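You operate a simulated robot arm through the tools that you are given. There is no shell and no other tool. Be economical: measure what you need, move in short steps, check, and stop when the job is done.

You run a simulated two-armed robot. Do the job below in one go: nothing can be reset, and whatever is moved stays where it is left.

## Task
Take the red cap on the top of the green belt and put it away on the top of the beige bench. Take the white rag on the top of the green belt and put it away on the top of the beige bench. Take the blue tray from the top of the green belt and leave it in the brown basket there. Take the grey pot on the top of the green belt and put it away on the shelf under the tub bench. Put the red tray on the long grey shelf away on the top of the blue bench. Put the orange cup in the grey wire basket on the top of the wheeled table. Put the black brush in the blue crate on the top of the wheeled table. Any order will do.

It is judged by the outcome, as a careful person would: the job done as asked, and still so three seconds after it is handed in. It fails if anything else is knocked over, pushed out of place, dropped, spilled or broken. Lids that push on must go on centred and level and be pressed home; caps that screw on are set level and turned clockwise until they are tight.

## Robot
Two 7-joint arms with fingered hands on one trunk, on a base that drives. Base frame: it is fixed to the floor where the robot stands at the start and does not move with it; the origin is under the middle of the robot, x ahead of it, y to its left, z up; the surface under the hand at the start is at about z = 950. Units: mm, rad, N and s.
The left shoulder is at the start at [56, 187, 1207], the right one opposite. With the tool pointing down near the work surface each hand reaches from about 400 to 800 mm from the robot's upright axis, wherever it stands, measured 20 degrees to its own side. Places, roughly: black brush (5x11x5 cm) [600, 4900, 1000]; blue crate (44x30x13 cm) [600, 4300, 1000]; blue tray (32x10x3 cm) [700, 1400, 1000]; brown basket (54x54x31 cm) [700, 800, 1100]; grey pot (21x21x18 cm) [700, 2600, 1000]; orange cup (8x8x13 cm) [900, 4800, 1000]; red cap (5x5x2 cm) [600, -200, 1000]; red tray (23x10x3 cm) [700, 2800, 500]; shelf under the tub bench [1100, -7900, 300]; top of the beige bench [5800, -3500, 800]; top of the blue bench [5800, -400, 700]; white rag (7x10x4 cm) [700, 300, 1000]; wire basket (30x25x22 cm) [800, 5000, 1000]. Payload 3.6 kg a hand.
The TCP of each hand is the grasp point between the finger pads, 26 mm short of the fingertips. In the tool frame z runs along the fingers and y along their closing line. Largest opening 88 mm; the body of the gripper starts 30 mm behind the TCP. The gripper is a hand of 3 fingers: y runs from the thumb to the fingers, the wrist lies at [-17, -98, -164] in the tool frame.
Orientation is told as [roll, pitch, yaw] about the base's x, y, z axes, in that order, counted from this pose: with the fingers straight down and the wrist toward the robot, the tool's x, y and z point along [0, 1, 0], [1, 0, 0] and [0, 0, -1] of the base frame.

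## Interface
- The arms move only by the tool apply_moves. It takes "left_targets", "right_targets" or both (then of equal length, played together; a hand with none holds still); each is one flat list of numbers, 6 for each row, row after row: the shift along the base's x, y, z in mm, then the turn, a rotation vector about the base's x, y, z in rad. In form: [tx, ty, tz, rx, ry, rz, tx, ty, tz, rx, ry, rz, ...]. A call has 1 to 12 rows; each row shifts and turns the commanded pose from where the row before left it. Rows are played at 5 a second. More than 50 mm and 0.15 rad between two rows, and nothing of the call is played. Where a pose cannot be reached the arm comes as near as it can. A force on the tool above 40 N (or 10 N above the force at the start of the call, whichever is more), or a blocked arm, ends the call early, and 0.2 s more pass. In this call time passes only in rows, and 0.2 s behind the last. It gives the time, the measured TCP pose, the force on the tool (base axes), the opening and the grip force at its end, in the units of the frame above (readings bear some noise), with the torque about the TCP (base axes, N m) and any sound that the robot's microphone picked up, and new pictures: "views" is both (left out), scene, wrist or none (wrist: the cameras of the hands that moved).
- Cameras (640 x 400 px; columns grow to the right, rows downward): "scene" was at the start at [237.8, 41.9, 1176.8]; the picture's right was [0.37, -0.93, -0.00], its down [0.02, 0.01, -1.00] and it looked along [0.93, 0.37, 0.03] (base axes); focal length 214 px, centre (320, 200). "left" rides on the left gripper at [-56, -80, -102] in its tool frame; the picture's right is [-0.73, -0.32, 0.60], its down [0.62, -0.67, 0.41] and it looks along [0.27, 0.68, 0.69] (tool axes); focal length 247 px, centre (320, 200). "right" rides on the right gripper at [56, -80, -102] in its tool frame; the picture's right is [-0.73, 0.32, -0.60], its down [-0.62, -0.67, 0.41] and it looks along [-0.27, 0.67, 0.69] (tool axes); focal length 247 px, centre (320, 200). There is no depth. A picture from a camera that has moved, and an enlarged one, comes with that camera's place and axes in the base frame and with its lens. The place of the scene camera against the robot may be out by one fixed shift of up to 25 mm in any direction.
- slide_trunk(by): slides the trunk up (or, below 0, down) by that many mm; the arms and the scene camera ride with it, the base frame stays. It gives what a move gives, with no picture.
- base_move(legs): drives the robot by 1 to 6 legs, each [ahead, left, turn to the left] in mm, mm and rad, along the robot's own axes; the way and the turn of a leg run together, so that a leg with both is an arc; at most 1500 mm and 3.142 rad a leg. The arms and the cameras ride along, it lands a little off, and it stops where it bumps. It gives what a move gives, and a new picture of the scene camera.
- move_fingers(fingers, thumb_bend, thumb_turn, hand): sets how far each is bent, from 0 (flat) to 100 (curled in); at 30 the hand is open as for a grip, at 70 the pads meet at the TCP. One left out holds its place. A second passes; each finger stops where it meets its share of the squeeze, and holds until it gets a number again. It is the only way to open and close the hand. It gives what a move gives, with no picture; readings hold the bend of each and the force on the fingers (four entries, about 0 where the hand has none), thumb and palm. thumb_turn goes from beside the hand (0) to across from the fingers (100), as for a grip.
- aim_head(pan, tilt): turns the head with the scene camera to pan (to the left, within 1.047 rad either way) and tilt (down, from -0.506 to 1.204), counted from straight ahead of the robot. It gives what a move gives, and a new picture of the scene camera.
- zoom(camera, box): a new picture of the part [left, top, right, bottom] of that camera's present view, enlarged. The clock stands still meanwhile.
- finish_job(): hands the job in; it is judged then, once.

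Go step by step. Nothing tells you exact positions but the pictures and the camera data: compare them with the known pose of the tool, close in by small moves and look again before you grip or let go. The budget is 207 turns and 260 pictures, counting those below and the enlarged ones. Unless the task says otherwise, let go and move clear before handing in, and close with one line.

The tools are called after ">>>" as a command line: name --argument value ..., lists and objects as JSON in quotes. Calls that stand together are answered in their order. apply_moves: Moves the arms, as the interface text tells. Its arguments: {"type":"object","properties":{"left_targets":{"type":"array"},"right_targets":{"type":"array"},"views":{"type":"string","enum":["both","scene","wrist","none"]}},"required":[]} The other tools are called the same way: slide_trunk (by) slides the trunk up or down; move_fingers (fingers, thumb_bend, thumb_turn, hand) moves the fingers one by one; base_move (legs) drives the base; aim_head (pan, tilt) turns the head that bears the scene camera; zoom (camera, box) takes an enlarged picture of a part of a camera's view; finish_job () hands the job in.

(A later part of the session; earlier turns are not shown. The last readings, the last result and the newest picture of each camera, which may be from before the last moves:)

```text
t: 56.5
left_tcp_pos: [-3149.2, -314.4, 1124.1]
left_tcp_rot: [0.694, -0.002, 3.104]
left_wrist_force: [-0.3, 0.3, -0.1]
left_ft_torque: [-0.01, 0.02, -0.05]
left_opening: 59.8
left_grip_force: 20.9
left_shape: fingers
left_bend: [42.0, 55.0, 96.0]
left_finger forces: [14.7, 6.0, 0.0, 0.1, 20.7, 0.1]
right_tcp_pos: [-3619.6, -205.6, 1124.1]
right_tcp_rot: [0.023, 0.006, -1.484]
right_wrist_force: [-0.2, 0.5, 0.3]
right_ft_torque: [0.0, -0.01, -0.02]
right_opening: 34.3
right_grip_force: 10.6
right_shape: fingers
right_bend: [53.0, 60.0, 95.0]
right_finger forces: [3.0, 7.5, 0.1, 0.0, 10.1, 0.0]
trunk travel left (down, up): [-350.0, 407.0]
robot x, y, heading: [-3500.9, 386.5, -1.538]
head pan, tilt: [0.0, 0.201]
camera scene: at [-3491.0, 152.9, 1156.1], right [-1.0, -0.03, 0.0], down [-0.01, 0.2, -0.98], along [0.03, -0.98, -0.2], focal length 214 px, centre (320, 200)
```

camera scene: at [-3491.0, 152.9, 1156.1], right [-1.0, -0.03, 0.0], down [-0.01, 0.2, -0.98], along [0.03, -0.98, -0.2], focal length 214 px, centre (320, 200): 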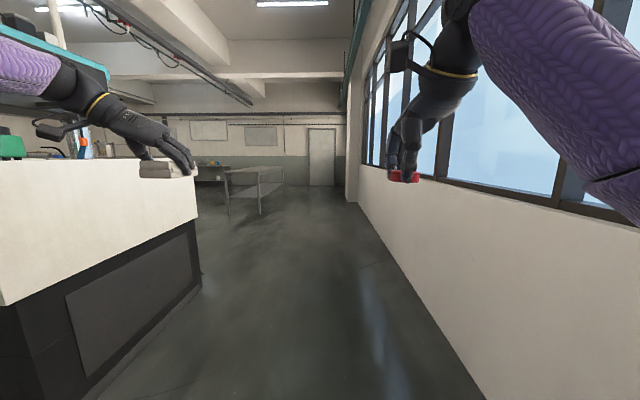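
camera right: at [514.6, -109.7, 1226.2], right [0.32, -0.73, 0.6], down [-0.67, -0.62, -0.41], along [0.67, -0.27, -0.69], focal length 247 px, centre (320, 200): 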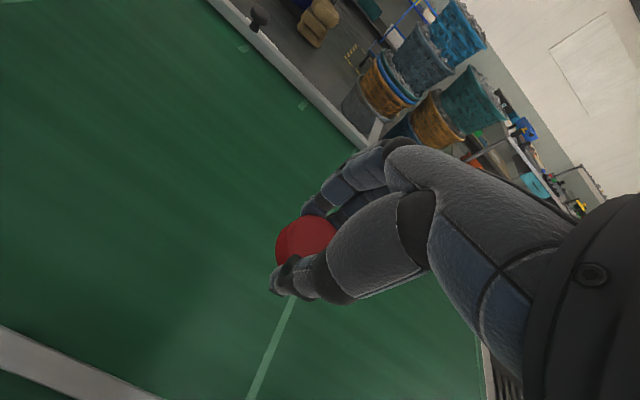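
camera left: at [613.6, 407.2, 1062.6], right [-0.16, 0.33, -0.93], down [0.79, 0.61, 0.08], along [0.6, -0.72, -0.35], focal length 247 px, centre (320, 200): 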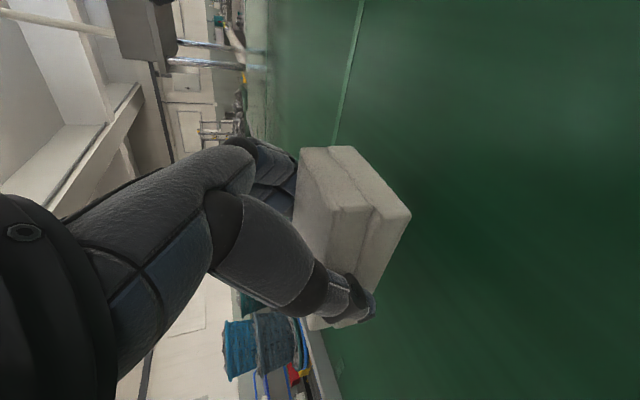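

The corridor is clear. I'll drive down past the machine and look to the +x side.

>>> base_move --legs '[[1400, 50, 0], [1300, 0, 0]]'

>>> aim_head --pan 0.75 --tilt 0.2

```text
t: 69.6
left_tcp_pos: [-3014.0, -2996.4, 1123.1]
left_tcp_rot: [0.694, -0.001, 3.103]
left_wrist_force: [-0.8, 0.7, -0.5]
left_ft_torque: [-0.01, -0.03, 0.01]
left_opening: 60.2
left_grip_force: 20.7
left_shape: fingers
left_bend: [42.0, 55.0, 96.0]
left_finger forces: [14.7, 6.0, 0.0, 0.0, 20.7, 0.0]
right_tcp_pos: [-3484.2, -2890.6, 1123.5]
right_tcp_rot: [0.023, 0.005, -1.484]
right_wrist_force: [-0.5, -0.4, 0.7]
right_ft_torque: [-0.02, -0.02, 0.02]
right_opening: 34.4
right_grip_force: 10.4
right_shape: fingers
right_bend: [53.0, 60.0, 95.0]
right_finger forces: [3.0, 7.5, 0.0, 0.0, 10.2, 0.0]
trunk travel left (down, up): [-350.0, 407.0]
robot x, y, heading: [-3367.6, -2296.3, -1.536]
head pan, tilt: [0.0, 0.201]
camera scene: at [-3355.7, -2530.9, 1156.0], right [-1.0, -0.03, 0.0], down [-0.01, 0.2, -0.98], along [0.03, -0.98, -0.2], focal length 214 px, centre (320, 200)
```

scene: 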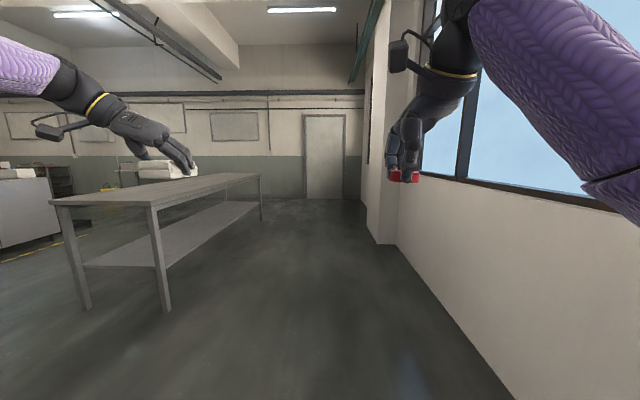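

```text
t: 70.7
left_tcp_pos: [-3013.4, -2996.4, 1123.5]
left_tcp_rot: [0.695, 0.0, 3.103]
left_wrist_force: [-0.1, -1.4, -0.5]
left_ft_torque: [0.01, 0.01, 0.02]
left_opening: 60.1
left_grip_force: 20.9
left_shape: fingers
left_bend: [42.0, 55.0, 96.0]
left_finger forces: [14.8, 6.0, 0.1, 0.1, 20.7, 0.1]
right_tcp_pos: [-3482.6, -2888.2, 1124.0]
right_tcp_rot: [0.022, 0.005, -1.486]
right_wrist_force: [-0.5, -0.3, -0.6]
right_ft_torque: [-0.04, 0.0, 0.02]
right_opening: 34.4
right_grip_force: 10.3
right_shape: fingers
right_bend: [53.0, 60.0, 95.0]
right_finger forces: [3.0, 7.6, 0.1, 0.1, 10.2, 0.0]
trunk travel left (down, up): [-350.0, 407.0]
robot x, y, heading: [-3367.8, -2295.6, -1.545]
head pan, tilt: [0.75, 0.201]
camera scene: at [-3293.1, -2503.5, 1156.1], right [-0.71, -0.71, 0.0], down [-0.14, 0.14, -0.98], along [0.69, -0.69, -0.2], focal length 214 px, centre (320, 200)
```

scene: 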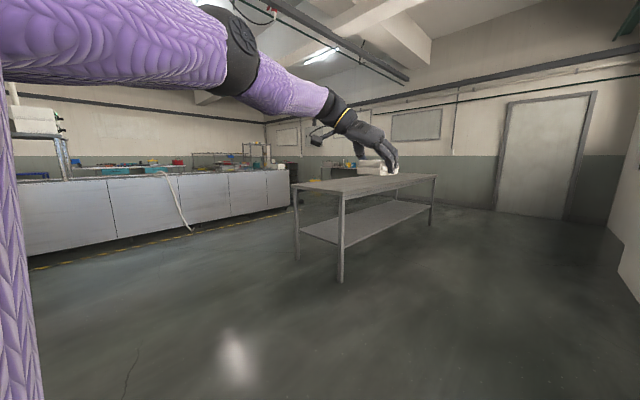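

There's a table ahead at (-2100, -3950) and a row of cabinets along x≈700. I'll turn toward +x and look further.

>>> base_move --legs '[[300, 0, 1.54], [1300, 0, 0]]'

>>> aim_head --pan 0.5 --tilt 0.1

```text
t: 80.9
left_tcp_pos: [-1160.5, -2178.6, 1123.3]
left_tcp_rot: [0.695, -0.002, -1.656]
left_wrist_force: [0.7, 0.1, -1.7]
left_ft_torque: [0.0, -0.02, 0.0]
left_opening: 59.8
left_grip_force: 20.1
left_shape: fingers
left_bend: [43.0, 55.0, 96.0]
left_finger forces: [14.4, 5.8, 0.0, 0.0, 20.2, 0.0]
right_tcp_pos: [-1290.0, -2643.8, 1123.2]
right_tcp_rot: [0.023, 0.005, 0.038]
right_wrist_force: [0.4, -0.6, -0.9]
right_ft_torque: [0.04, 0.02, 0.0]
right_opening: 34.2
right_grip_force: 9.8
right_shape: fingers
right_bend: [54.0, 60.0, 95.0]
right_finger forces: [3.0, 7.2, 0.0, 0.1, 9.7, 0.0]
trunk travel left (down, up): [-350.0, 407.0]
robot x, y, heading: [-1876.9, -2500.7, -0.016]
head pan, tilt: [0.75, 0.201]
cut short: leg 1
camera scene: at [-1653.7, -2430.2, 1156.0], right [0.67, -0.74, 0.0], down [-0.15, -0.13, -0.98], along [0.73, 0.66, -0.2], focal length 214 px, centre (320, 200)
```

scene: 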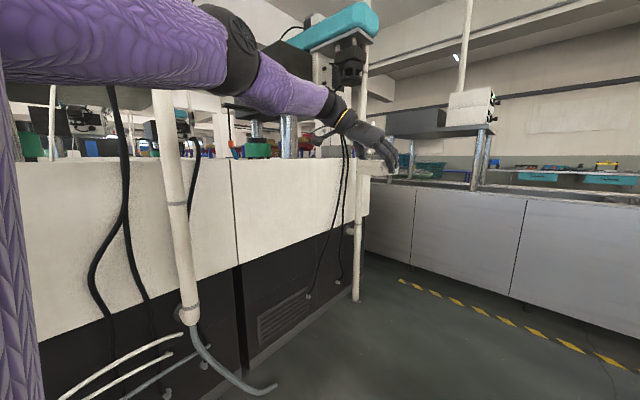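

```text
t: 81.7
left_tcp_pos: [-1161.3, -2177.7, 1123.1]
left_tcp_rot: [0.694, 0.0, -1.656]
left_wrist_force: [0.2, -0.2, -0.5]
left_ft_torque: [0.0, 0.05, 0.03]
left_opening: 60.1
left_grip_force: 20.2
left_shape: fingers
left_bend: [43.0, 55.0, 96.0]
left_finger forces: [14.4, 5.8, 0.0, 0.1, 20.1, 0.1]
right_tcp_pos: [-1291.3, -2643.3, 1122.5]
right_tcp_rot: [0.023, 0.006, 0.037]
right_wrist_force: [-0.9, -0.3, 0.0]
right_ft_torque: [-0.03, -0.01, 0.01]
right_opening: 33.9
right_grip_force: 9.9
right_shape: fingers
right_bend: [54.0, 60.0, 95.0]
right_finger forces: [2.9, 7.3, 0.0, 0.0, 9.8, 0.0]
trunk travel left (down, up): [-350.0, 407.0]
robot x, y, heading: [-1874.5, -2502.1, -0.015]
head pan, tilt: [0.499, 0.099]
camera scene: at [-1641.6, -2449.8, 1165.5], right [0.47, -0.88, 0.0], down [-0.09, -0.05, -0.99], along [0.88, 0.46, -0.1], focal length 214 px, centre (320, 200)
```

scene: 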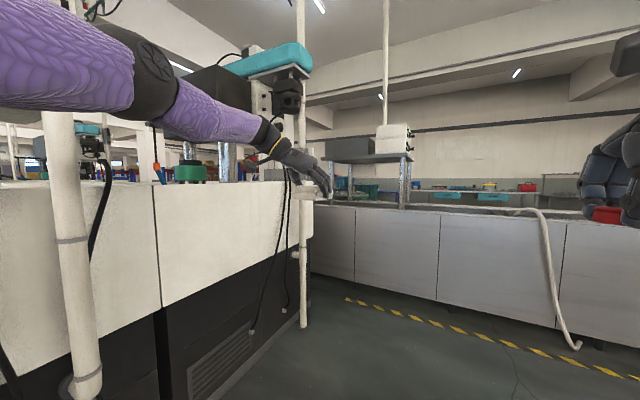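

The machine is to the left and a row of cabinets runs ahead along x≈680. I'll go into the lane between the cabinets and the table and drive along -y, then look.

>>> base_move --legs '[[1375, -400, 0], [0, 0, -1.55], [1400, 0, 0]]'

>>> aim_head --pan 0.3 --tilt 0.1

```text
t: 99.2
left_tcp_pos: [-138.0, -5030.4, 1124.0]
left_tcp_rot: [0.696, -0.001, 3.077]
left_wrist_force: [0.0, 0.3, -0.2]
left_ft_torque: [0.04, 0.02, 0.0]
left_opening: 59.6
left_grip_force: 19.9
left_shape: fingers
left_bend: [43.0, 55.0, 96.0]
left_finger forces: [14.0, 5.8, 0.1, 0.0, 19.8, 0.1]
right_tcp_pos: [-605.8, -4911.4, 1121.0]
right_tcp_rot: [0.023, 0.005, -1.51]
right_wrist_force: [-0.6, 0.0, -0.4]
right_ft_torque: [0.04, -0.02, 0.05]
right_opening: 33.8
right_grip_force: 9.5
right_shape: fingers
right_bend: [54.0, 60.0, 95.0]
right_finger forces: [2.9, 7.1, 0.0, 0.2, 9.4, 0.1]
trunk travel left (down, up): [-350.0, 407.0]
robot x, y, heading: [-474.9, -4323.5, -1.558]
head pan, tilt: [0.499, 0.099]
camera scene: at [-424.5, -4543.8, 1165.4], right [-0.87, -0.49, 0.0], down [-0.05, 0.09, -0.99], along [0.48, -0.87, -0.1], focal length 214 px, centre (320, 200)
```

scene: 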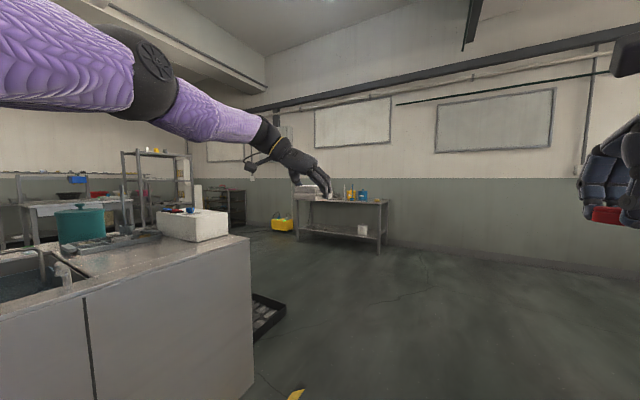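

```text
t: 100.0
left_tcp_pos: [-138.4, -5029.4, 1123.0]
left_tcp_rot: [0.696, -0.001, 3.078]
left_wrist_force: [0.7, 0.1, -0.7]
left_ft_torque: [0.01, -0.05, 0.04]
left_opening: 59.9
left_grip_force: 20.0
left_shape: fingers
left_bend: [43.0, 55.0, 96.0]
left_finger forces: [14.1, 5.7, 0.0, 0.0, 19.8, 0.0]
right_tcp_pos: [-604.5, -4911.9, 1122.8]
right_tcp_rot: [0.021, 0.006, -1.509]
right_wrist_force: [-0.7, -0.5, -0.8]
right_ft_torque: [0.0, 0.0, 0.02]
right_opening: 33.5
right_grip_force: 9.4
right_shape: fingers
right_bend: [54.0, 60.0, 95.0]
right_finger forces: [2.8, 7.1, 0.1, 0.1, 9.5, 0.1]
trunk travel left (down, up): [-350.0, 407.0]
robot x, y, heading: [-473.9, -4322.5, -1.558]
head pan, tilt: [0.3, 0.099]
camera scene: at [-441.2, -4550.7, 1165.5], right [-0.95, -0.3, 0.0], down [-0.03, 0.09, -0.99], along [0.3, -0.95, -0.1], focal length 214 px, centre (320, 200)
```

scene: 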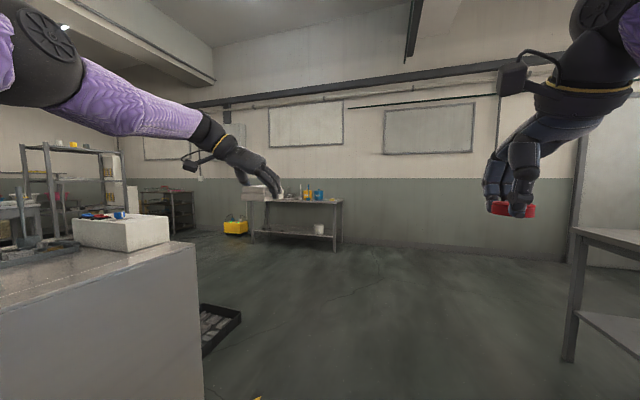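

The bench by the far wall at (1100, -7900) must be the tub bench. I'll go round the end of the cabinets, keeping clear of the black crate on the floor, and turn to face +x.

>>> base_move --legs '[[1100, 0, 0], [1100, 0, 0], [0, 0, 1.55]]'

>>> aim_head --pan 0.2 --tilt 0.15

```text
t: 114.7
left_tcp_pos: [255.2, -6176.5, 1122.7]
left_tcp_rot: [0.694, 0.0, -1.619]
left_wrist_force: [-0.6, -0.2, -0.2]
left_ft_torque: [0.0, 0.01, -0.04]
left_opening: 59.3
left_grip_force: 19.8
left_shape: fingers
left_bend: [43.0, 55.0, 96.0]
left_finger forces: [14.0, 5.6, 0.0, 0.1, 19.6, 0.0]
right_tcp_pos: [143.1, -6647.5, 1122.6]
right_tcp_rot: [0.024, 0.005, 0.073]
right_wrist_force: [0.1, -0.3, -0.8]
right_ft_torque: [0.0, 0.01, -0.01]
right_opening: 33.0
right_grip_force: 9.5
right_shape: fingers
right_bend: [54.0, 61.0, 95.0]
right_finger forces: [2.9, 6.9, 0.0, 0.0, 9.5, 0.0]
trunk travel left (down, up): [-350.0, 407.0]
robot x, y, heading: [-451.5, -6524.1, 0.025]
head pan, tilt: [0.3, 0.099]
camera scene: at [-206.6, -6483.1, 1165.5], right [0.32, -0.95, 0.0], down [-0.09, -0.03, -0.99], along [0.94, 0.31, -0.1], focal length 214 px, centre (320, 200)
```

scene: 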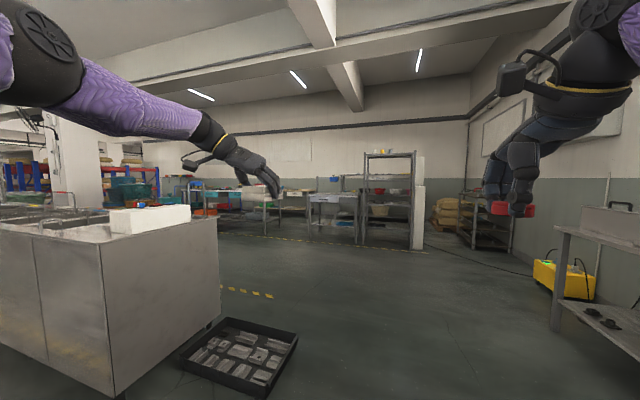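

```text
t: 115.3
left_tcp_pos: [256.2, -6178.3, 1124.0]
left_tcp_rot: [0.693, -0.002, -1.621]
left_wrist_force: [-0.9, 0.1, -0.1]
left_ft_torque: [-0.02, 0.02, 0.03]
left_opening: 59.6
left_grip_force: 19.6
left_shape: fingers
left_bend: [43.0, 55.0, 96.0]
left_finger forces: [13.9, 5.6, 0.0, 0.1, 19.5, 0.1]
right_tcp_pos: [143.1, -6647.7, 1123.5]
right_tcp_rot: [0.022, 0.004, 0.073]
right_wrist_force: [0.2, -0.7, 0.1]
right_ft_torque: [-0.03, 0.01, 0.03]
right_opening: 33.4
right_grip_force: 9.3
right_shape: fingers
right_bend: [54.0, 61.0, 95.0]
right_finger forces: [2.8, 6.8, 0.0, 0.0, 9.2, 0.1]
trunk travel left (down, up): [-350.0, 407.0]
robot x, y, heading: [-446.9, -6523.4, 0.02]
head pan, tilt: [0.201, 0.15]
camera scene: at [-203.5, -6491.9, 1160.8], right [0.22, -0.98, 0.0], down [-0.15, -0.03, -0.99], along [0.96, 0.22, -0.15], focal length 214 px, centre (320, 200)
```

scene: 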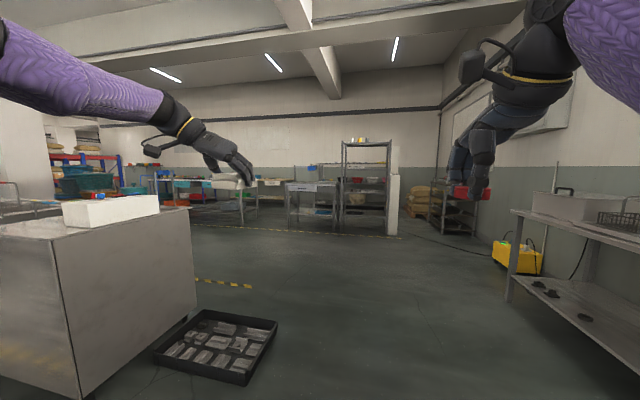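

I can see the benches across the room. Zooming to identify the beige bench, which should be near pixel (266, 180).

>>> zoom --camera "scene" --box '[120, 140, 420, 260]'

```text
2.13 times, centred on (270, 200) of scene
camera zoom: at [-203.5, -6491.9, 1160.8], right [0.22, -0.98, 0.0], down [-0.15, -0.03, -0.99], along [0.96, 0.22, -0.15], focal length 458 px, centre (427, 200)
```

zoom: 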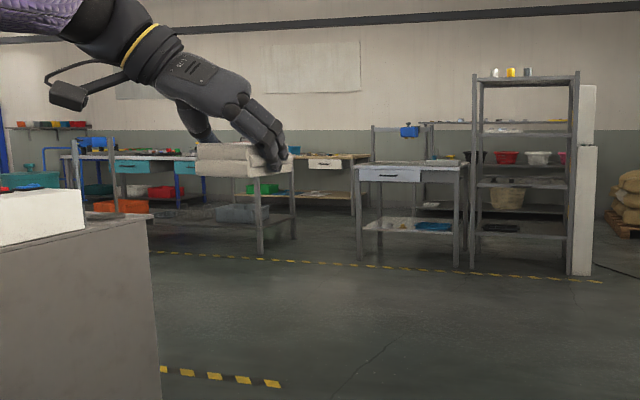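

The beige bench (beige drawer) stands behind a grey table; the way passes between that table and the lilac-drawer table. I'll drive up to that gap.

>>> base_move --legs '[[1500, -30, 0], [1100, 500, 0], [300, 1400, 0]]'

>>> aim_head --pan 0.0 --tilt 0.3

```text
refused: leg 1 is longer than a leg can be; nothing moved
```

```text
t: 116.1
left_tcp_pos: [256.4, -6179.1, 1122.7]
left_tcp_rot: [0.695, -0.001, -1.622]
left_wrist_force: [0.4, 0.4, -0.4]
left_ft_torque: [-0.01, 0.03, -0.01]
left_opening: 59.1
left_grip_force: 19.8
left_shape: fingers
left_bend: [43.0, 55.0, 96.0]
left_finger forces: [13.9, 5.6, 0.0, 0.0, 19.6, 0.0]
right_tcp_pos: [142.8, -6646.0, 1123.4]
right_tcp_rot: [0.023, 0.006, 0.072]
right_wrist_force: [0.4, 0.3, -0.2]
right_ft_torque: [-0.01, -0.01, -0.01]
right_opening: 33.3
right_grip_force: 9.5
right_shape: fingers
right_bend: [54.0, 61.0, 95.0]
right_finger forces: [2.9, 6.9, 0.1, 0.0, 9.3, 0.0]
trunk travel left (down, up): [-350.0, 407.0]
robot x, y, heading: [-449.8, -6521.4, 0.024]
head pan, tilt: [0.0, 0.3]
camera scene: at [-200.6, -6510.3, 1146.9], right [0.02, -1.0, 0.0], down [-0.3, -0.01, -0.96], along [0.96, 0.02, -0.3], focal length 214 px, centre (320, 200)
```

scene: 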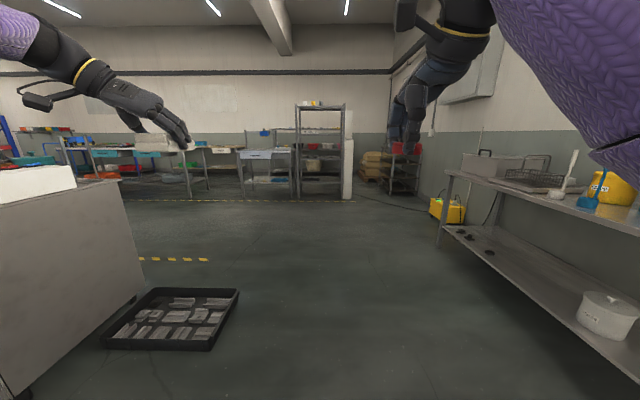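

>>> base_move --legs '[[1450, -30, 0], [1100, 500, 0], [300, 1400, 0]]'

```text
t: 135.7
left_tcp_pos: [3124.8, -4298.4, 1123.2]
left_tcp_rot: [0.696, -0.003, -1.638]
left_wrist_force: [0.1, -0.1, 0.0]
left_ft_torque: [-0.01, 0.02, 0.01]
left_opening: 59.4
left_grip_force: 20.0
left_shape: fingers
left_bend: [43.0, 55.0, 96.0]
left_finger forces: [13.9, 5.7, 0.1, 0.0, 19.6, 0.0]
right_tcp_pos: [3005.4, -4766.2, 1122.6]
right_tcp_rot: [0.023, 0.006, 0.061]
right_wrist_force: [-0.5, -0.4, 0.3]
right_ft_torque: [0.02, -0.02, -0.01]
right_opening: 33.4
right_grip_force: 9.6
right_shape: fingers
right_bend: [54.0, 61.0, 95.0]
right_finger forces: [2.8, 6.9, 0.0, 0.1, 9.3, 0.0]
trunk travel left (down, up): [-350.0, 407.0]
robot x, y, heading: [2414.6, -4632.5, 0.006]
head pan, tilt: [0.0, 0.3]
camera scene: at [2663.5, -4623.5, 1146.8], right [0.01, -1.0, 0.0], down [-0.3, 0.0, -0.96], along [0.96, 0.01, -0.3], focal length 214 px, centre (320, 200)
```

scene: 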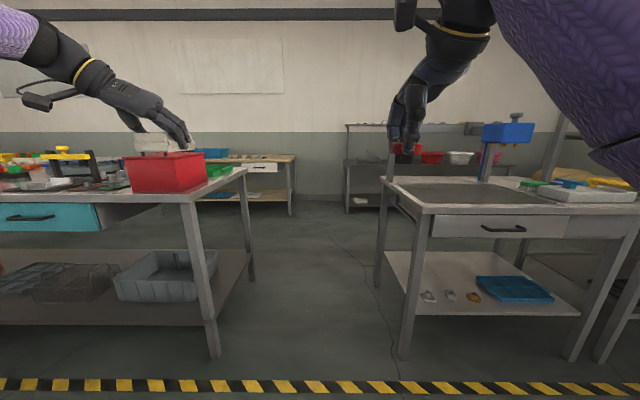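

The gap between the tables is about 960 mm wide, centred on y≈-4540. I'll centre and go partway through.

>>> base_move --legs '[[0, 95, 0], [1450, 0, 0]]'

```text
t: 143.6
left_tcp_pos: [4566.3, -4187.9, 1121.7]
left_tcp_rot: [0.695, -0.001, -1.631]
left_wrist_force: [-0.7, 0.7, -1.3]
left_ft_torque: [0.02, 0.02, 0.03]
left_opening: 59.2
left_grip_force: 20.0
left_shape: fingers
left_bend: [43.0, 55.0, 96.0]
left_finger forces: [14.0, 5.8, 0.0, 0.1, 19.6, 0.0]
right_tcp_pos: [4449.5, -4657.2, 1122.3]
right_tcp_rot: [0.022, 0.004, 0.067]
right_wrist_force: [-0.9, 0.5, -0.6]
right_ft_torque: [-0.02, 0.03, 0.0]
right_opening: 33.5
right_grip_force: 9.6
right_shape: fingers
right_bend: [54.0, 61.0, 95.0]
right_finger forces: [2.9, 6.9, 0.1, 0.0, 9.3, 0.0]
trunk travel left (down, up): [-350.0, 407.0]
robot x, y, heading: [3857.1, -4528.5, 0.01]
head pan, tilt: [0.0, 0.3]
camera scene: at [4107.3, -4516.5, 1146.8], right [0.01, -1.0, 0.0], down [-0.3, 0.0, -0.96], along [0.95, 0.01, -0.3], focal length 214 px, centre (320, 200)
```

scene: 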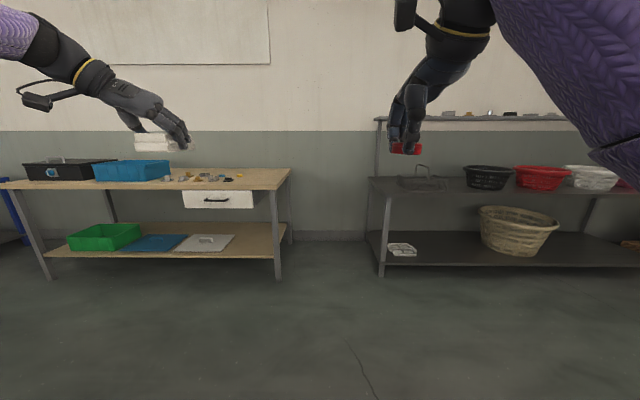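

The beige bench's top is clear along its front and right part. I'll drive up in front of it.

>>> base_move --legs '[[700, 0, 0], [420, 590, 0]]'

>>> aim_head --pan 0.0 --tilt 0.6

```text
t: 151.0
left_tcp_pos: [5688.4, -3590.5, 1123.6]
left_tcp_rot: [0.696, -0.003, -1.636]
left_wrist_force: [-0.3, 0.1, 0.1]
left_ft_torque: [0.02, 0.01, 0.0]
left_opening: 59.3
left_grip_force: 19.5
left_shape: fingers
left_bend: [43.0, 55.0, 96.0]
left_finger forces: [14.0, 5.7, 0.0, 0.0, 19.6, 0.0]
right_tcp_pos: [5568.0, -4058.2, 1123.1]
right_tcp_rot: [0.024, 0.005, 0.06]
right_wrist_force: [0.5, -0.2, 0.2]
right_ft_torque: [-0.03, 0.01, 0.0]
right_opening: 33.4
right_grip_force: 9.6
right_shape: fingers
right_bend: [54.0, 61.0, 95.0]
right_finger forces: [2.9, 7.0, 0.1, 0.0, 9.4, 0.1]
trunk travel left (down, up): [-350.0, 407.0]
robot x, y, heading: [4975.1, -3927.7, 0.007]
head pan, tilt: [0.0, 0.3]
camera scene: at [5227.4, -3916.7, 1146.7], right [0.01, -1.0, 0.0], down [-0.3, 0.0, -0.96], along [0.96, 0.01, -0.3], focal length 214 px, centre (320, 200)
```

scene: 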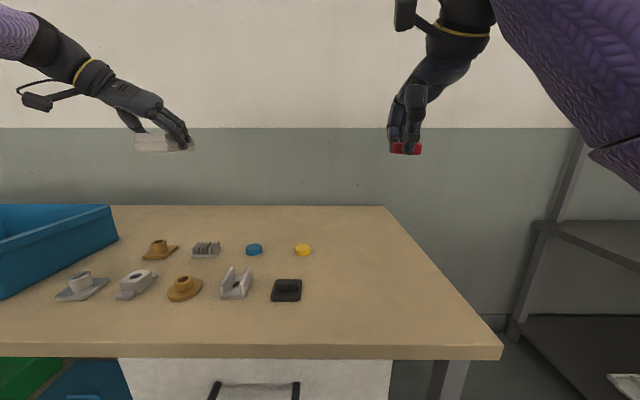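

```text
t: 151.8
left_tcp_pos: [5688.1, -3592.7, 1122.3]
left_tcp_rot: [0.694, -0.001, -1.635]
left_wrist_force: [1.0, 0.9, -0.8]
left_ft_torque: [-0.01, 0.0, 0.0]
left_opening: 59.4
left_grip_force: 19.0
left_shape: fingers
left_bend: [43.0, 55.0, 96.0]
left_finger forces: [13.9, 5.8, 0.1, 0.0, 19.5, 0.1]
right_tcp_pos: [5569.0, -4058.7, 1122.9]
right_tcp_rot: [0.02, 0.005, 0.061]
right_wrist_force: [0.5, 0.0, 0.2]
right_ft_torque: [-0.03, -0.01, 0.01]
right_opening: 33.3
right_grip_force: 9.3
right_shape: fingers
right_bend: [54.0, 61.0, 95.0]
right_finger forces: [2.8, 7.0, 0.0, 0.1, 9.3, 0.1]
trunk travel left (down, up): [-350.0, 407.0]
robot x, y, heading: [4975.6, -3927.1, 0.005]
head pan, tilt: [0.0, 0.6]
camera scene: at [5222.2, -3917.1, 1119.4], right [0.01, -1.0, 0.0], down [-0.56, 0.0, -0.83], along [0.83, 0.01, -0.56], focal length 214 px, centre (320, 200)
```

scene: 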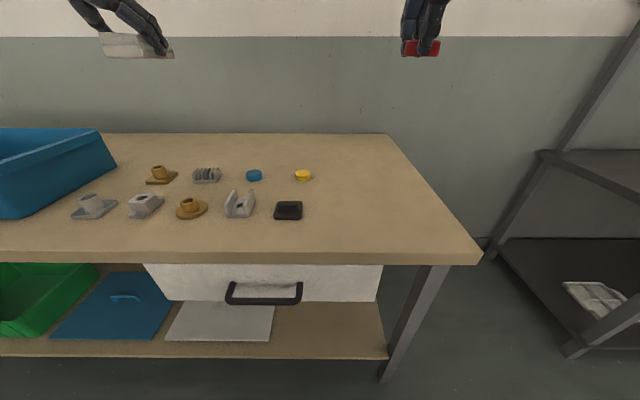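

The bench top is at z≈780, with its front right corner near (5514, -4228); the area y < -3880 is free. I'll lower the trunk and set the cap down at about (5640, -4128).

>>> slide_trunk --by -170

>>> apply_moves --right_targets '[24, -23, -20, 0, 0, 0, 24, -23, -20, 0, 0, 0, 24, -24, -20, 0, 0, 0, 0, 0, -30, 0, 0, 0]' --views "both"

```text
t: 153.8
left_tcp_pos: [5724.8, -3590.5, 859.0]
left_tcp_rot: [0.556, -0.013, -1.633]
left_wrist_force: [-1.7, 4.0, 22.9]
left_ft_torque: [-0.63, -0.27, 0.04]
left_opening: 59.4
left_grip_force: 23.4
left_shape: fingers
left_bend: [42.0, 55.0, 97.0]
left_finger forces: [13.2, 8.3, 0.0, 0.0, 24.5, 0.0]
right_tcp_pos: [5566.6, -4058.8, 955.8]
right_tcp_rot: [0.024, 0.002, 0.059]
right_wrist_force: [0.1, 0.4, 0.3]
right_ft_torque: [-0.02, -0.04, -0.02]
right_opening: 33.2
right_grip_force: 9.6
right_shape: fingers
right_bend: [54.0, 61.0, 95.0]
right_finger forces: [2.8, 7.0, 0.0, 0.0, 9.2, 0.0]
trunk travel left (down, up): [-180.0, 577.0]
robot x, y, heading: [4978.5, -3926.4, 0.012]
head pan, tilt: [0.0, 0.6]
```

```text
t: 154.8
left_tcp_pos: [5724.9, -3590.5, 857.9]
left_tcp_rot: [0.551, -0.011, -1.636]
left_wrist_force: [-0.2, 4.2, 25.6]
left_ft_torque: [-0.39, -0.21, 0.11]
left_opening: 59.7
left_grip_force: 22.9
left_shape: fingers
left_bend: [42.0, 55.0, 98.0]
left_finger forces: [12.5, 8.2, 0.0, 0.1, 24.8, 0.0]
right_tcp_pos: [5637.3, -4129.6, 863.3]
right_tcp_rot: [0.024, 0.0, 0.06]
right_wrist_force: [-0.4, -0.5, -0.1]
right_ft_torque: [-0.02, 0.02, 0.02]
right_opening: 32.9
right_grip_force: 9.6
right_shape: fingers
right_bend: [54.0, 61.0, 95.0]
right_finger forces: [2.8, 7.0, 0.0, 0.0, 9.3, 0.0]
trunk travel left (down, up): [-180.0, 577.0]
robot x, y, heading: [4980.0, -3927.8, 0.007]
head pan, tilt: [0.0, 0.6]
camera scene: at [5249.7, -3917.5, 934.7], right [0.01, -1.0, 0.0], down [-0.56, 0.0, -0.83], along [0.83, 0.01, -0.56], focal length 214 px, centre (320, 200)
camera right: at [5554.2, -4081.9, 968.0], right [0.36, -0.73, 0.58], down [-0.63, -0.65, -0.42], along [0.69, -0.21, -0.69], focal length 247 px, centre (320, 200)
```

scene: 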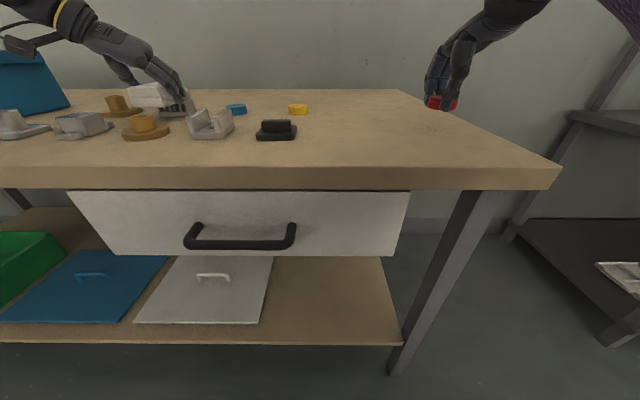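
right: 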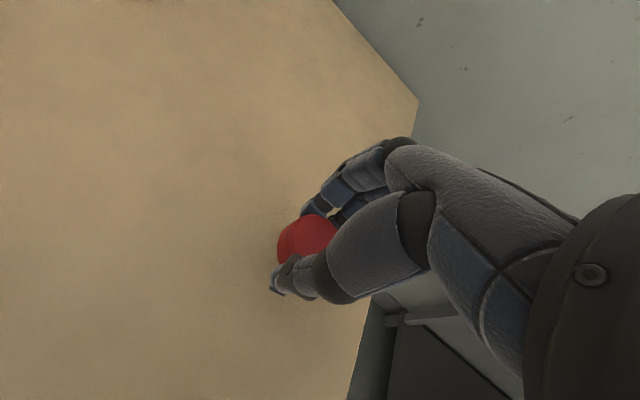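

The left hand sank more than expected and is touching something on the bench. I'll lift it straight up now.

>>> apply_moves --left_targets '[0, 0, 20, 0, 0, 0, 0, 0, 40, 0, 0, 0, 0, 0, 40, 0, 0, 0, 0, 0, 40, 0, 0, 0]' --views "both"

```text
t: 155.8
left_tcp_pos: [5719.8, -3594.6, 992.5]
left_tcp_rot: [0.543, -0.013, -1.637]
left_wrist_force: [-0.1, 0.1, -0.6]
left_ft_torque: [0.01, 0.01, -0.01]
left_opening: 59.3
left_grip_force: 20.4
left_shape: fingers
left_bend: [42.0, 56.0, 97.0]
left_finger forces: [14.4, 6.5, 0.0, 0.0, 20.8, 0.0]
left hand out of reach, approached as far as the arm can: row 4
right_tcp_pos: [5639.3, -4128.8, 863.8]
right_tcp_rot: [0.022, 0.003, 0.059]
right_wrist_force: [0.8, 0.1, 0.3]
right_ft_torque: [-0.01, 0.01, 0.0]
right_opening: 33.1
right_grip_force: 9.4
right_shape: fingers
right_bend: [54.0, 61.0, 95.0]
right_finger forces: [2.6, 7.0, 0.0, 0.0, 9.2, 0.0]
trunk travel left (down, up): [-180.0, 577.0]
robot x, y, heading: [4975.8, -3925.3, 0.009]
head pan, tilt: [0.0, 0.6]
camera scene: at [5251.5, -3917.1, 934.1], right [0.01, -1.0, 0.0], down [-0.56, 0.0, -0.83], along [0.83, 0.01, -0.56], focal length 214 px, centre (320, 200)
camera left: at [5623.9, -3507.2, 1047.4], right [-0.3, 0.33, -0.9], down [0.79, 0.61, -0.04], along [0.54, -0.72, -0.44], focal length 247 px, centre (320, 200)
```

scene: 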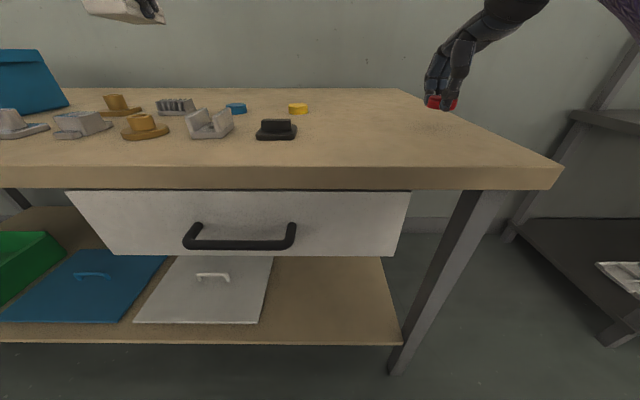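
left: 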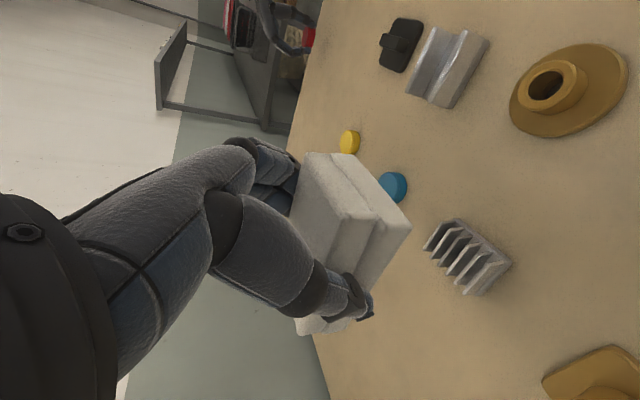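

Nothing on the bench appears to have moved. Now lowering the cap onto the bench carefully.

>>> apply_moves --right_targets '[0, 0, -20, 0, 0, 0, 0, 0, -18, 0, 0, 0, 0, 0, -5, 0, 0, 0, 0, 0, -4, 0, 0, 0, 0, 0, -4, 0, 0, 0]' --views "wrist"

>>> zoom --camera "scene" --box '[380, 60, 540, 160]'

```text
t: 156.8
left_tcp_pos: [5717.5, -3594.1, 991.4]
left_tcp_rot: [0.541, -0.011, -1.637]
left_wrist_force: [0.9, -0.2, -1.3]
left_ft_torque: [0.02, 0.02, 0.02]
left_opening: 59.7
left_grip_force: 20.8
left_shape: fingers
left_bend: [42.0, 56.0, 97.0]
left_finger forces: [14.3, 6.4, 0.0, 0.0, 20.8, 0.0]
right_tcp_pos: [5643.8, -4129.4, 828.5]
right_tcp_rot: [0.027, -0.027, 0.058]
right_wrist_force: [-3.9, 0.3, 15.9]
right_ft_torque: [-0.1, 0.02, -0.02]
right_opening: 32.5
right_grip_force: 17.9
right_shape: fingers
right_bend: [56.0, 59.0, 95.0]
right_finger forces: [3.1, 17.9, 0.1, 0.0, 16.3, 0.1]
trunk travel left (down, up): [-180.0, 577.0]
robot x, y, heading: [4977.7, -3927.8, 0.006]
head pan, tilt: [0.0, 0.6]
stopped in row 5 (right hand): the force on the tool passed its limit at 43 N (the readings are from after the stop); the commanded pose is now the measured one
camera right: at [5557.1, -4081.4, 930.6], right [0.34, -0.73, 0.59], down [-0.62, -0.65, -0.45], along [0.71, -0.21, -0.68], focal length 247 px, centre (320, 200)
```

right: 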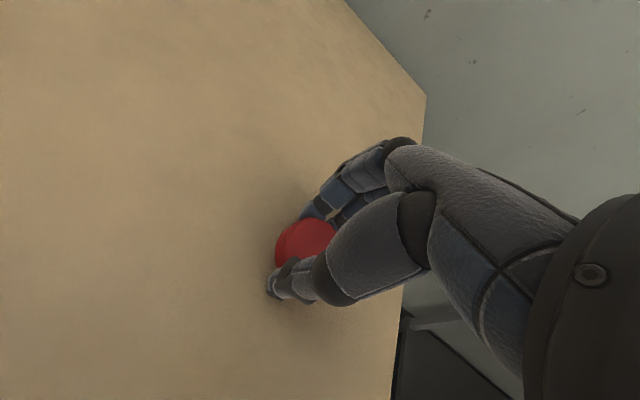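

```text
4.00 times, centred on (460, 110) of scene
camera zoom: at [5251.2, -3916.7, 933.9], right [0.01, -1.0, 0.0], down [-0.56, 0.0, -0.83], along [0.83, 0.0, -0.56], focal length 858 px, centre (-240, 560)
```

zoom: 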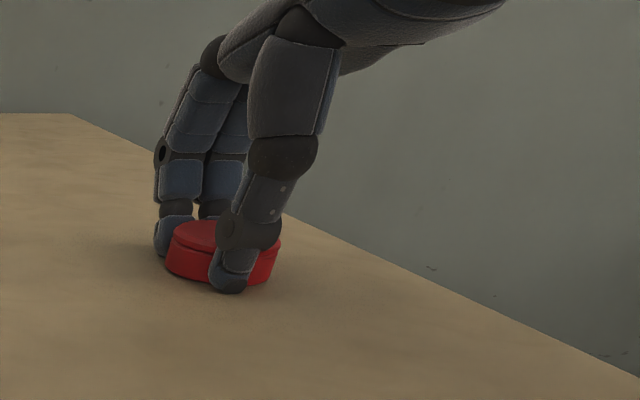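

The cap is on the bench. I ease up a little and open the hand.

>>> apply_moves --right_targets '[0, 0, 3, 0, 0, 0]' --views "none"

>>> move_fingers --hand "right" --fingers 30 --thumb_bend 30

>>> apply_moves --right_targets '[0, 0, 20, 0, 0, 0, 0, 0, 40, 0, 0, 0, 0, 0, 50, 0, 0, 0, 0, 0, 50, 0, 0, 0]' --views "both"

```text
t: 157.2
left_tcp_pos: [5718.3, -3594.2, 991.8]
left_tcp_rot: [0.544, -0.012, -1.634]
left_wrist_force: [1.0, -0.2, -0.4]
left_ft_torque: [0.01, -0.01, -0.01]
left_opening: 59.5
left_grip_force: 20.7
left_shape: fingers
left_bend: [42.0, 56.0, 97.0]
left_finger forces: [14.3, 6.6, 0.1, 0.0, 20.9, 0.0]
right_tcp_pos: [5644.1, -4128.2, 829.0]
right_tcp_rot: [0.026, -0.021, 0.053]
right_wrist_force: [-2.0, -0.1, 12.1]
right_ft_torque: [-0.16, -0.27, -0.01]
right_opening: 32.3
right_grip_force: 16.6
right_shape: fingers
right_bend: [55.0, 60.0, 95.0]
right_finger forces: [3.2, 19.4, 0.1, 0.0, 10.6, 0.0]
trunk travel left (down, up): [-180.0, 577.0]
robot x, y, heading: [4979.9, -3926.4, 0.009]
head pan, tilt: [0.0, 0.6]
```

```text
t: 158.2
left_tcp_pos: [5720.2, -3595.8, 990.1]
left_tcp_rot: [0.542, -0.013, -1.635]
left_wrist_force: [-1.1, 0.3, -0.2]
left_ft_torque: [-0.02, 0.01, 0.0]
left_opening: 59.5
left_grip_force: 21.1
left_shape: fingers
left_bend: [42.0, 56.0, 97.0]
left_finger forces: [14.3, 6.5, 0.1, 0.1, 20.8, 0.1]
right_tcp_pos: [5644.7, -4130.2, 826.4]
right_tcp_rot: [0.026, -0.018, 0.057]
right_wrist_force: [-0.5, 0.6, 0.8]
right_ft_torque: [0.02, -0.02, -0.01]
right_opening: 88.2
right_grip_force: 0.0
right_shape: fingers
right_bend: [30.0, 30.0, 97.0]
right_finger forces: [0.0, 0.0, 0.1, 0.0, 0.1, 0.1]
trunk travel left (down, up): [-180.0, 577.0]
robot x, y, heading: [4979.7, -3928.7, 0.006]
head pan, tilt: [0.0, 0.6]
```

```text
t: 159.2
left_tcp_pos: [5718.0, -3594.7, 992.4]
left_tcp_rot: [0.544, -0.012, -1.637]
left_wrist_force: [-0.1, 0.4, -0.7]
left_ft_torque: [0.03, 0.01, 0.01]
left_opening: 59.4
left_grip_force: 21.1
left_shape: fingers
left_bend: [42.0, 56.0, 97.0]
left_finger forces: [14.4, 6.4, 0.0, 0.0, 20.7, 0.0]
right_tcp_pos: [5643.2, -4129.5, 990.1]
right_tcp_rot: [0.027, -0.016, 0.057]
right_wrist_force: [0.1, 0.5, 0.4]
right_ft_torque: [-0.01, -0.03, -0.01]
right_opening: 88.0
right_grip_force: 0.0
right_shape: fingers
right_bend: [30.0, 30.0, 97.0]
right_finger forces: [0.0, 0.0, 0.1, 0.0, 0.0, 0.0]
trunk travel left (down, up): [-180.0, 577.0]
robot x, y, heading: [4981.5, -3928.6, 0.006]
head pan, tilt: [0.0, 0.6]
camera scene: at [5251.6, -3916.9, 934.1], right [0.01, -1.0, 0.0], down [-0.56, 0.0, -0.83], along [0.83, 0.01, -0.56], focal length 214 px, centre (320, 200)
camera right: at [5556.5, -4081.3, 1093.0], right [0.35, -0.73, 0.59], down [-0.62, -0.65, -0.44], along [0.7, -0.21, -0.68], focal length 247 px, centre (320, 200)
```

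scene: 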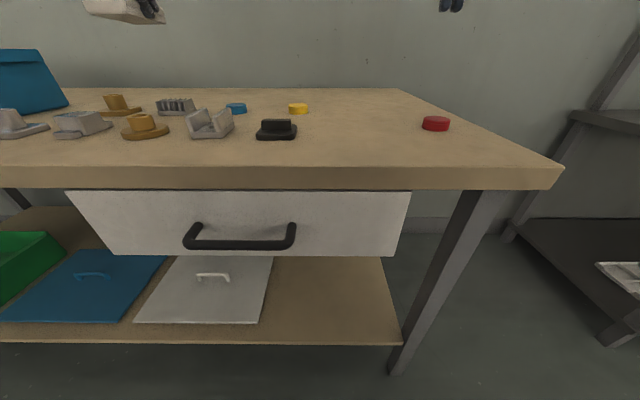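
right: 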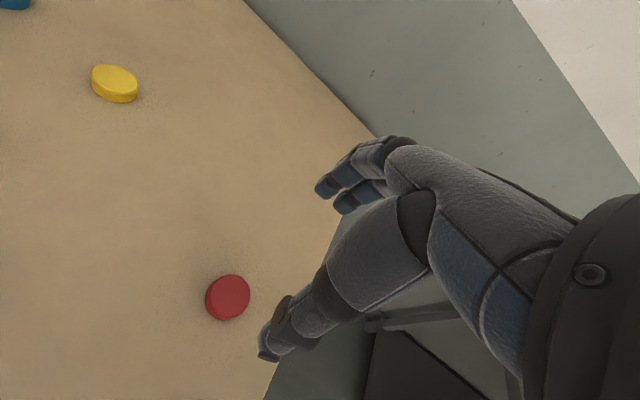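

The cap sits well on the bench. Now I shift the robot right so the rag comes over the free area.

>>> base_move --legs '[[0, -400, 0]]'

>>> apply_moves --left_targets '[-16, 0, -15, 0, -0.05, 0, -16, 0, -15, 0, -0.05, 0, -16, 0, -15, 0, -0.05, 0, 0, 0, -20, 0, 0, 0, 0, 0, -20, 0, 0, 0]' --views "both"

```text
t: 161.7
left_tcp_pos: [5721.8, -3996.8, 990.4]
left_tcp_rot: [0.542, -0.012, -1.637]
left_wrist_force: [0.0, 0.2, 0.1]
left_ft_torque: [0.0, -0.03, -0.01]
left_opening: 59.7
left_grip_force: 21.0
left_shape: fingers
left_bend: [42.0, 56.0, 97.0]
left_finger forces: [14.3, 6.5, 0.0, 0.0, 20.8, 0.1]
right_tcp_pos: [5644.7, -4530.5, 990.0]
right_tcp_rot: [0.026, -0.017, 0.056]
right_wrist_force: [0.1, -0.4, -0.5]
right_ft_torque: [0.0, -0.03, 0.02]
right_opening: 88.2
right_grip_force: 0.0
right_shape: fingers
right_bend: [30.0, 30.0, 97.0]
right_finger forces: [0.0, 0.0, 0.1, 0.1, 0.0, 0.0]
trunk travel left (down, up): [-180.0, 577.0]
robot x, y, heading: [4982.4, -4326.8, 0.006]
head pan, tilt: [0.0, 0.6]
camera scene: at [5254.1, -4317.5, 933.9], right [0.0, -1.0, 0.0], down [-0.57, 0.0, -0.82], along [0.82, 0.0, -0.57], focal length 214 px, centre (320, 200)
```

scene: 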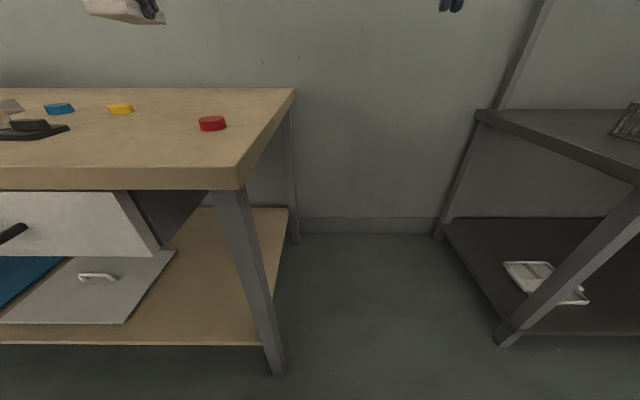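

```text
t: 162.9
left_tcp_pos: [5744.0, -3970.5, 914.6]
left_tcp_rot: [0.692, -0.002, -1.641]
left_wrist_force: [-1.2, 0.0, -0.8]
left_ft_torque: [-0.03, -0.01, -0.01]
left_opening: 59.5
left_grip_force: 20.9
left_shape: fingers
left_bend: [42.0, 56.0, 97.0]
left_finger forces: [14.2, 6.4, 0.0, 0.1, 20.8, 0.0]
left hand out of reach, approached as far as the arm can: row 1, 2, 3
right_tcp_pos: [5645.8, -4528.3, 990.4]
right_tcp_rot: [0.027, -0.017, 0.055]
right_wrist_force: [0.8, -0.4, -0.8]
right_ft_torque: [0.0, 0.0, -0.02]
right_opening: 88.4
right_grip_force: 0.1
right_shape: fingers
right_bend: [30.0, 30.0, 97.0]
right_finger forces: [0.0, 0.0, 0.1, 0.0, 0.1, 0.0]
trunk travel left (down, up): [-180.0, 577.0]
robot x, y, heading: [4978.2, -4328.6, 0.005]
head pan, tilt: [0.0, 0.6]
camera scene: at [5254.3, -4317.1, 933.8], right [0.0, -1.0, 0.0], down [-0.57, 0.0, -0.82], along [0.82, 0.0, -0.57], focal length 214 px, centre (320, 200)
camera left: at [5641.6, -3882.9, 955.6], right [-0.16, 0.33, -0.93], down [0.79, 0.61, 0.08], along [0.6, -0.72, -0.36], focal length 247 px, centre (320, 200)
```

scene: 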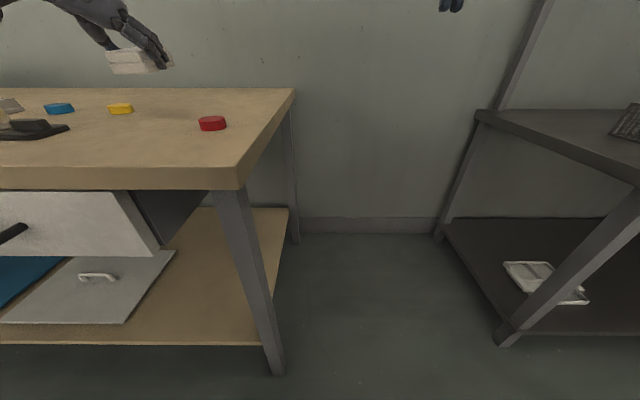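
left: 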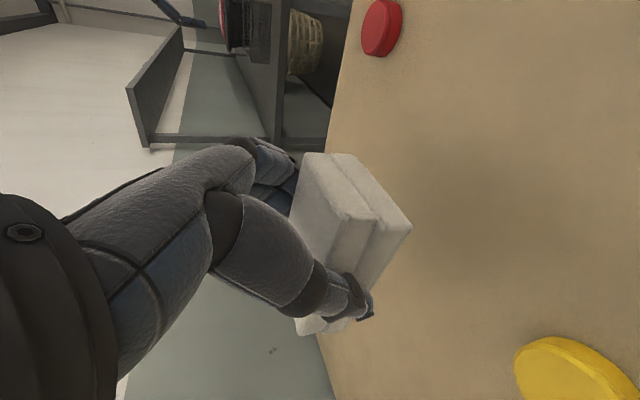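

Rag's over free space but a little near the yellow cap; shifting slightly and lowering.

>>> apply_moves --left_targets '[-20, -15, -15, 0, 0, 0, -20, -15, -15, 0, 0, 0, 0, 0, -15, 0, 0, 0, 0, 0, -15, 0, 0, 0]' --views "wrist"

>>> zoom --camera "scene" --box '[40, 40, 280, 160]'

```text
t: 163.9
left_tcp_pos: [5749.4, -3987.1, 854.9]
left_tcp_rot: [0.69, -0.003, -1.639]
left_wrist_force: [0.3, 0.6, -2.0]
left_ft_torque: [0.01, 0.04, 0.03]
left_opening: 59.9
left_grip_force: 20.8
left_shape: fingers
left_bend: [42.0, 56.0, 97.0]
left_finger forces: [14.3, 6.3, 0.1, 0.0, 20.8, 0.0]
left hand out of reach, approached as far as the arm can: row 1, 2
right_tcp_pos: [5644.3, -4530.5, 989.7]
right_tcp_rot: [0.028, -0.016, 0.057]
right_wrist_force: [0.8, -0.1, 0.2]
right_ft_torque: [-0.03, 0.0, -0.03]
right_opening: 88.2
right_grip_force: 0.1
right_shape: fingers
right_bend: [30.0, 30.0, 97.0]
right_finger forces: [0.0, 0.0, 0.1, 0.0, 0.0, 0.0]
trunk travel left (down, up): [-180.0, 577.0]
robot x, y, heading: [4979.2, -4328.8, 0.003]
head pan, tilt: [0.0, 0.6]
camera left: at [5647.3, -3899.7, 895.9], right [-0.16, 0.33, -0.93], down [0.79, 0.61, 0.08], along [0.6, -0.72, -0.36], focal length 247 px, centre (320, 200)
```

left: 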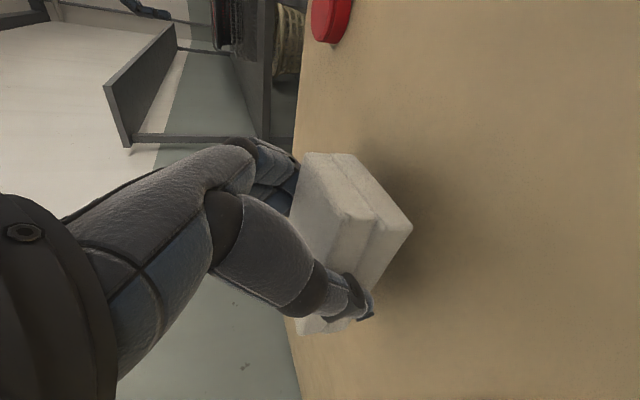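

```text
2.67 times, centred on (160, 100) of scene
camera zoom: at [5254.3, -4317.1, 933.8], right [0.0, -1.0, 0.0], down [-0.57, 0.0, -0.82], along [0.82, 0.0, -0.57], focal length 572 px, centre (747, 467)
```

zoom: 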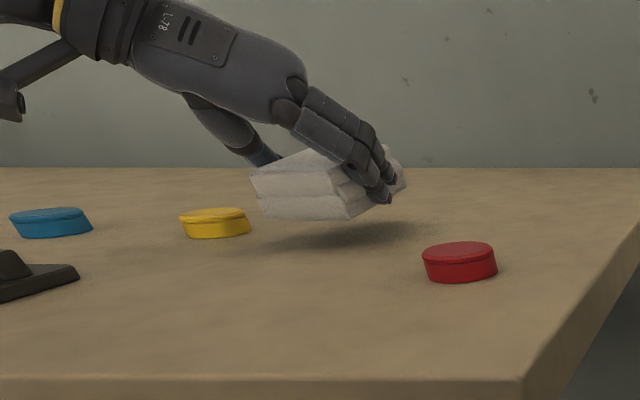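

About 25 mm to go; lowering gently until it touches.

>>> apply_moves --left_targets '[0, 0, -10, 0, 0, 0, 0, 0, -6, 0, 0, 0, 0, 0, -5, 0, 0, 0, 0, 0, -4, 0, 0, 0]' --views "none"

>>> zoom --camera "scene" --box '[40, 40, 280, 160]'

```text
t: 164.9
left_tcp_pos: [5747.9, -3986.5, 832.3]
left_tcp_rot: [0.693, -0.003, -1.637]
left_wrist_force: [2.4, 0.6, 5.4]
left_ft_torque: [-0.04, 0.1, 0.0]
left_opening: 59.5
left_grip_force: 20.1
left_shape: fingers
left_bend: [42.0, 56.0, 97.0]
left_finger forces: [15.1, 4.9, 0.0, 0.1, 21.1, 0.0]
right_tcp_pos: [5645.1, -4531.2, 990.5]
right_tcp_rot: [0.027, -0.018, 0.055]
right_wrist_force: [1.3, -0.8, 0.5]
right_ft_torque: [0.01, -0.03, 0.01]
right_opening: 88.2
right_grip_force: 0.0
right_shape: fingers
right_bend: [30.0, 30.0, 97.0]
right_finger forces: [0.1, 0.0, 0.1, 0.0, 0.0, 0.1]
trunk travel left (down, up): [-180.0, 577.0]
robot x, y, heading: [4983.4, -4328.4, 0.001]
head pan, tilt: [0.0, 0.6]
```

```text
2.67 times, centred on (160, 100) of scene
camera zoom: at [5253.9, -4317.2, 934.1], right [0.0, -1.0, 0.0], down [-0.57, 0.0, -0.82], along [0.82, 0.0, -0.57], focal length 572 px, centre (747, 467)
```

zoom: 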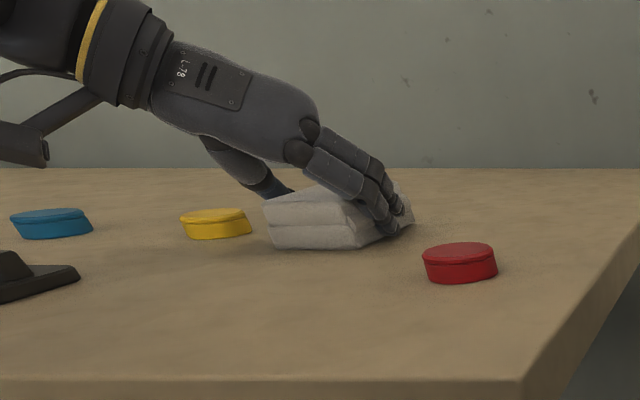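

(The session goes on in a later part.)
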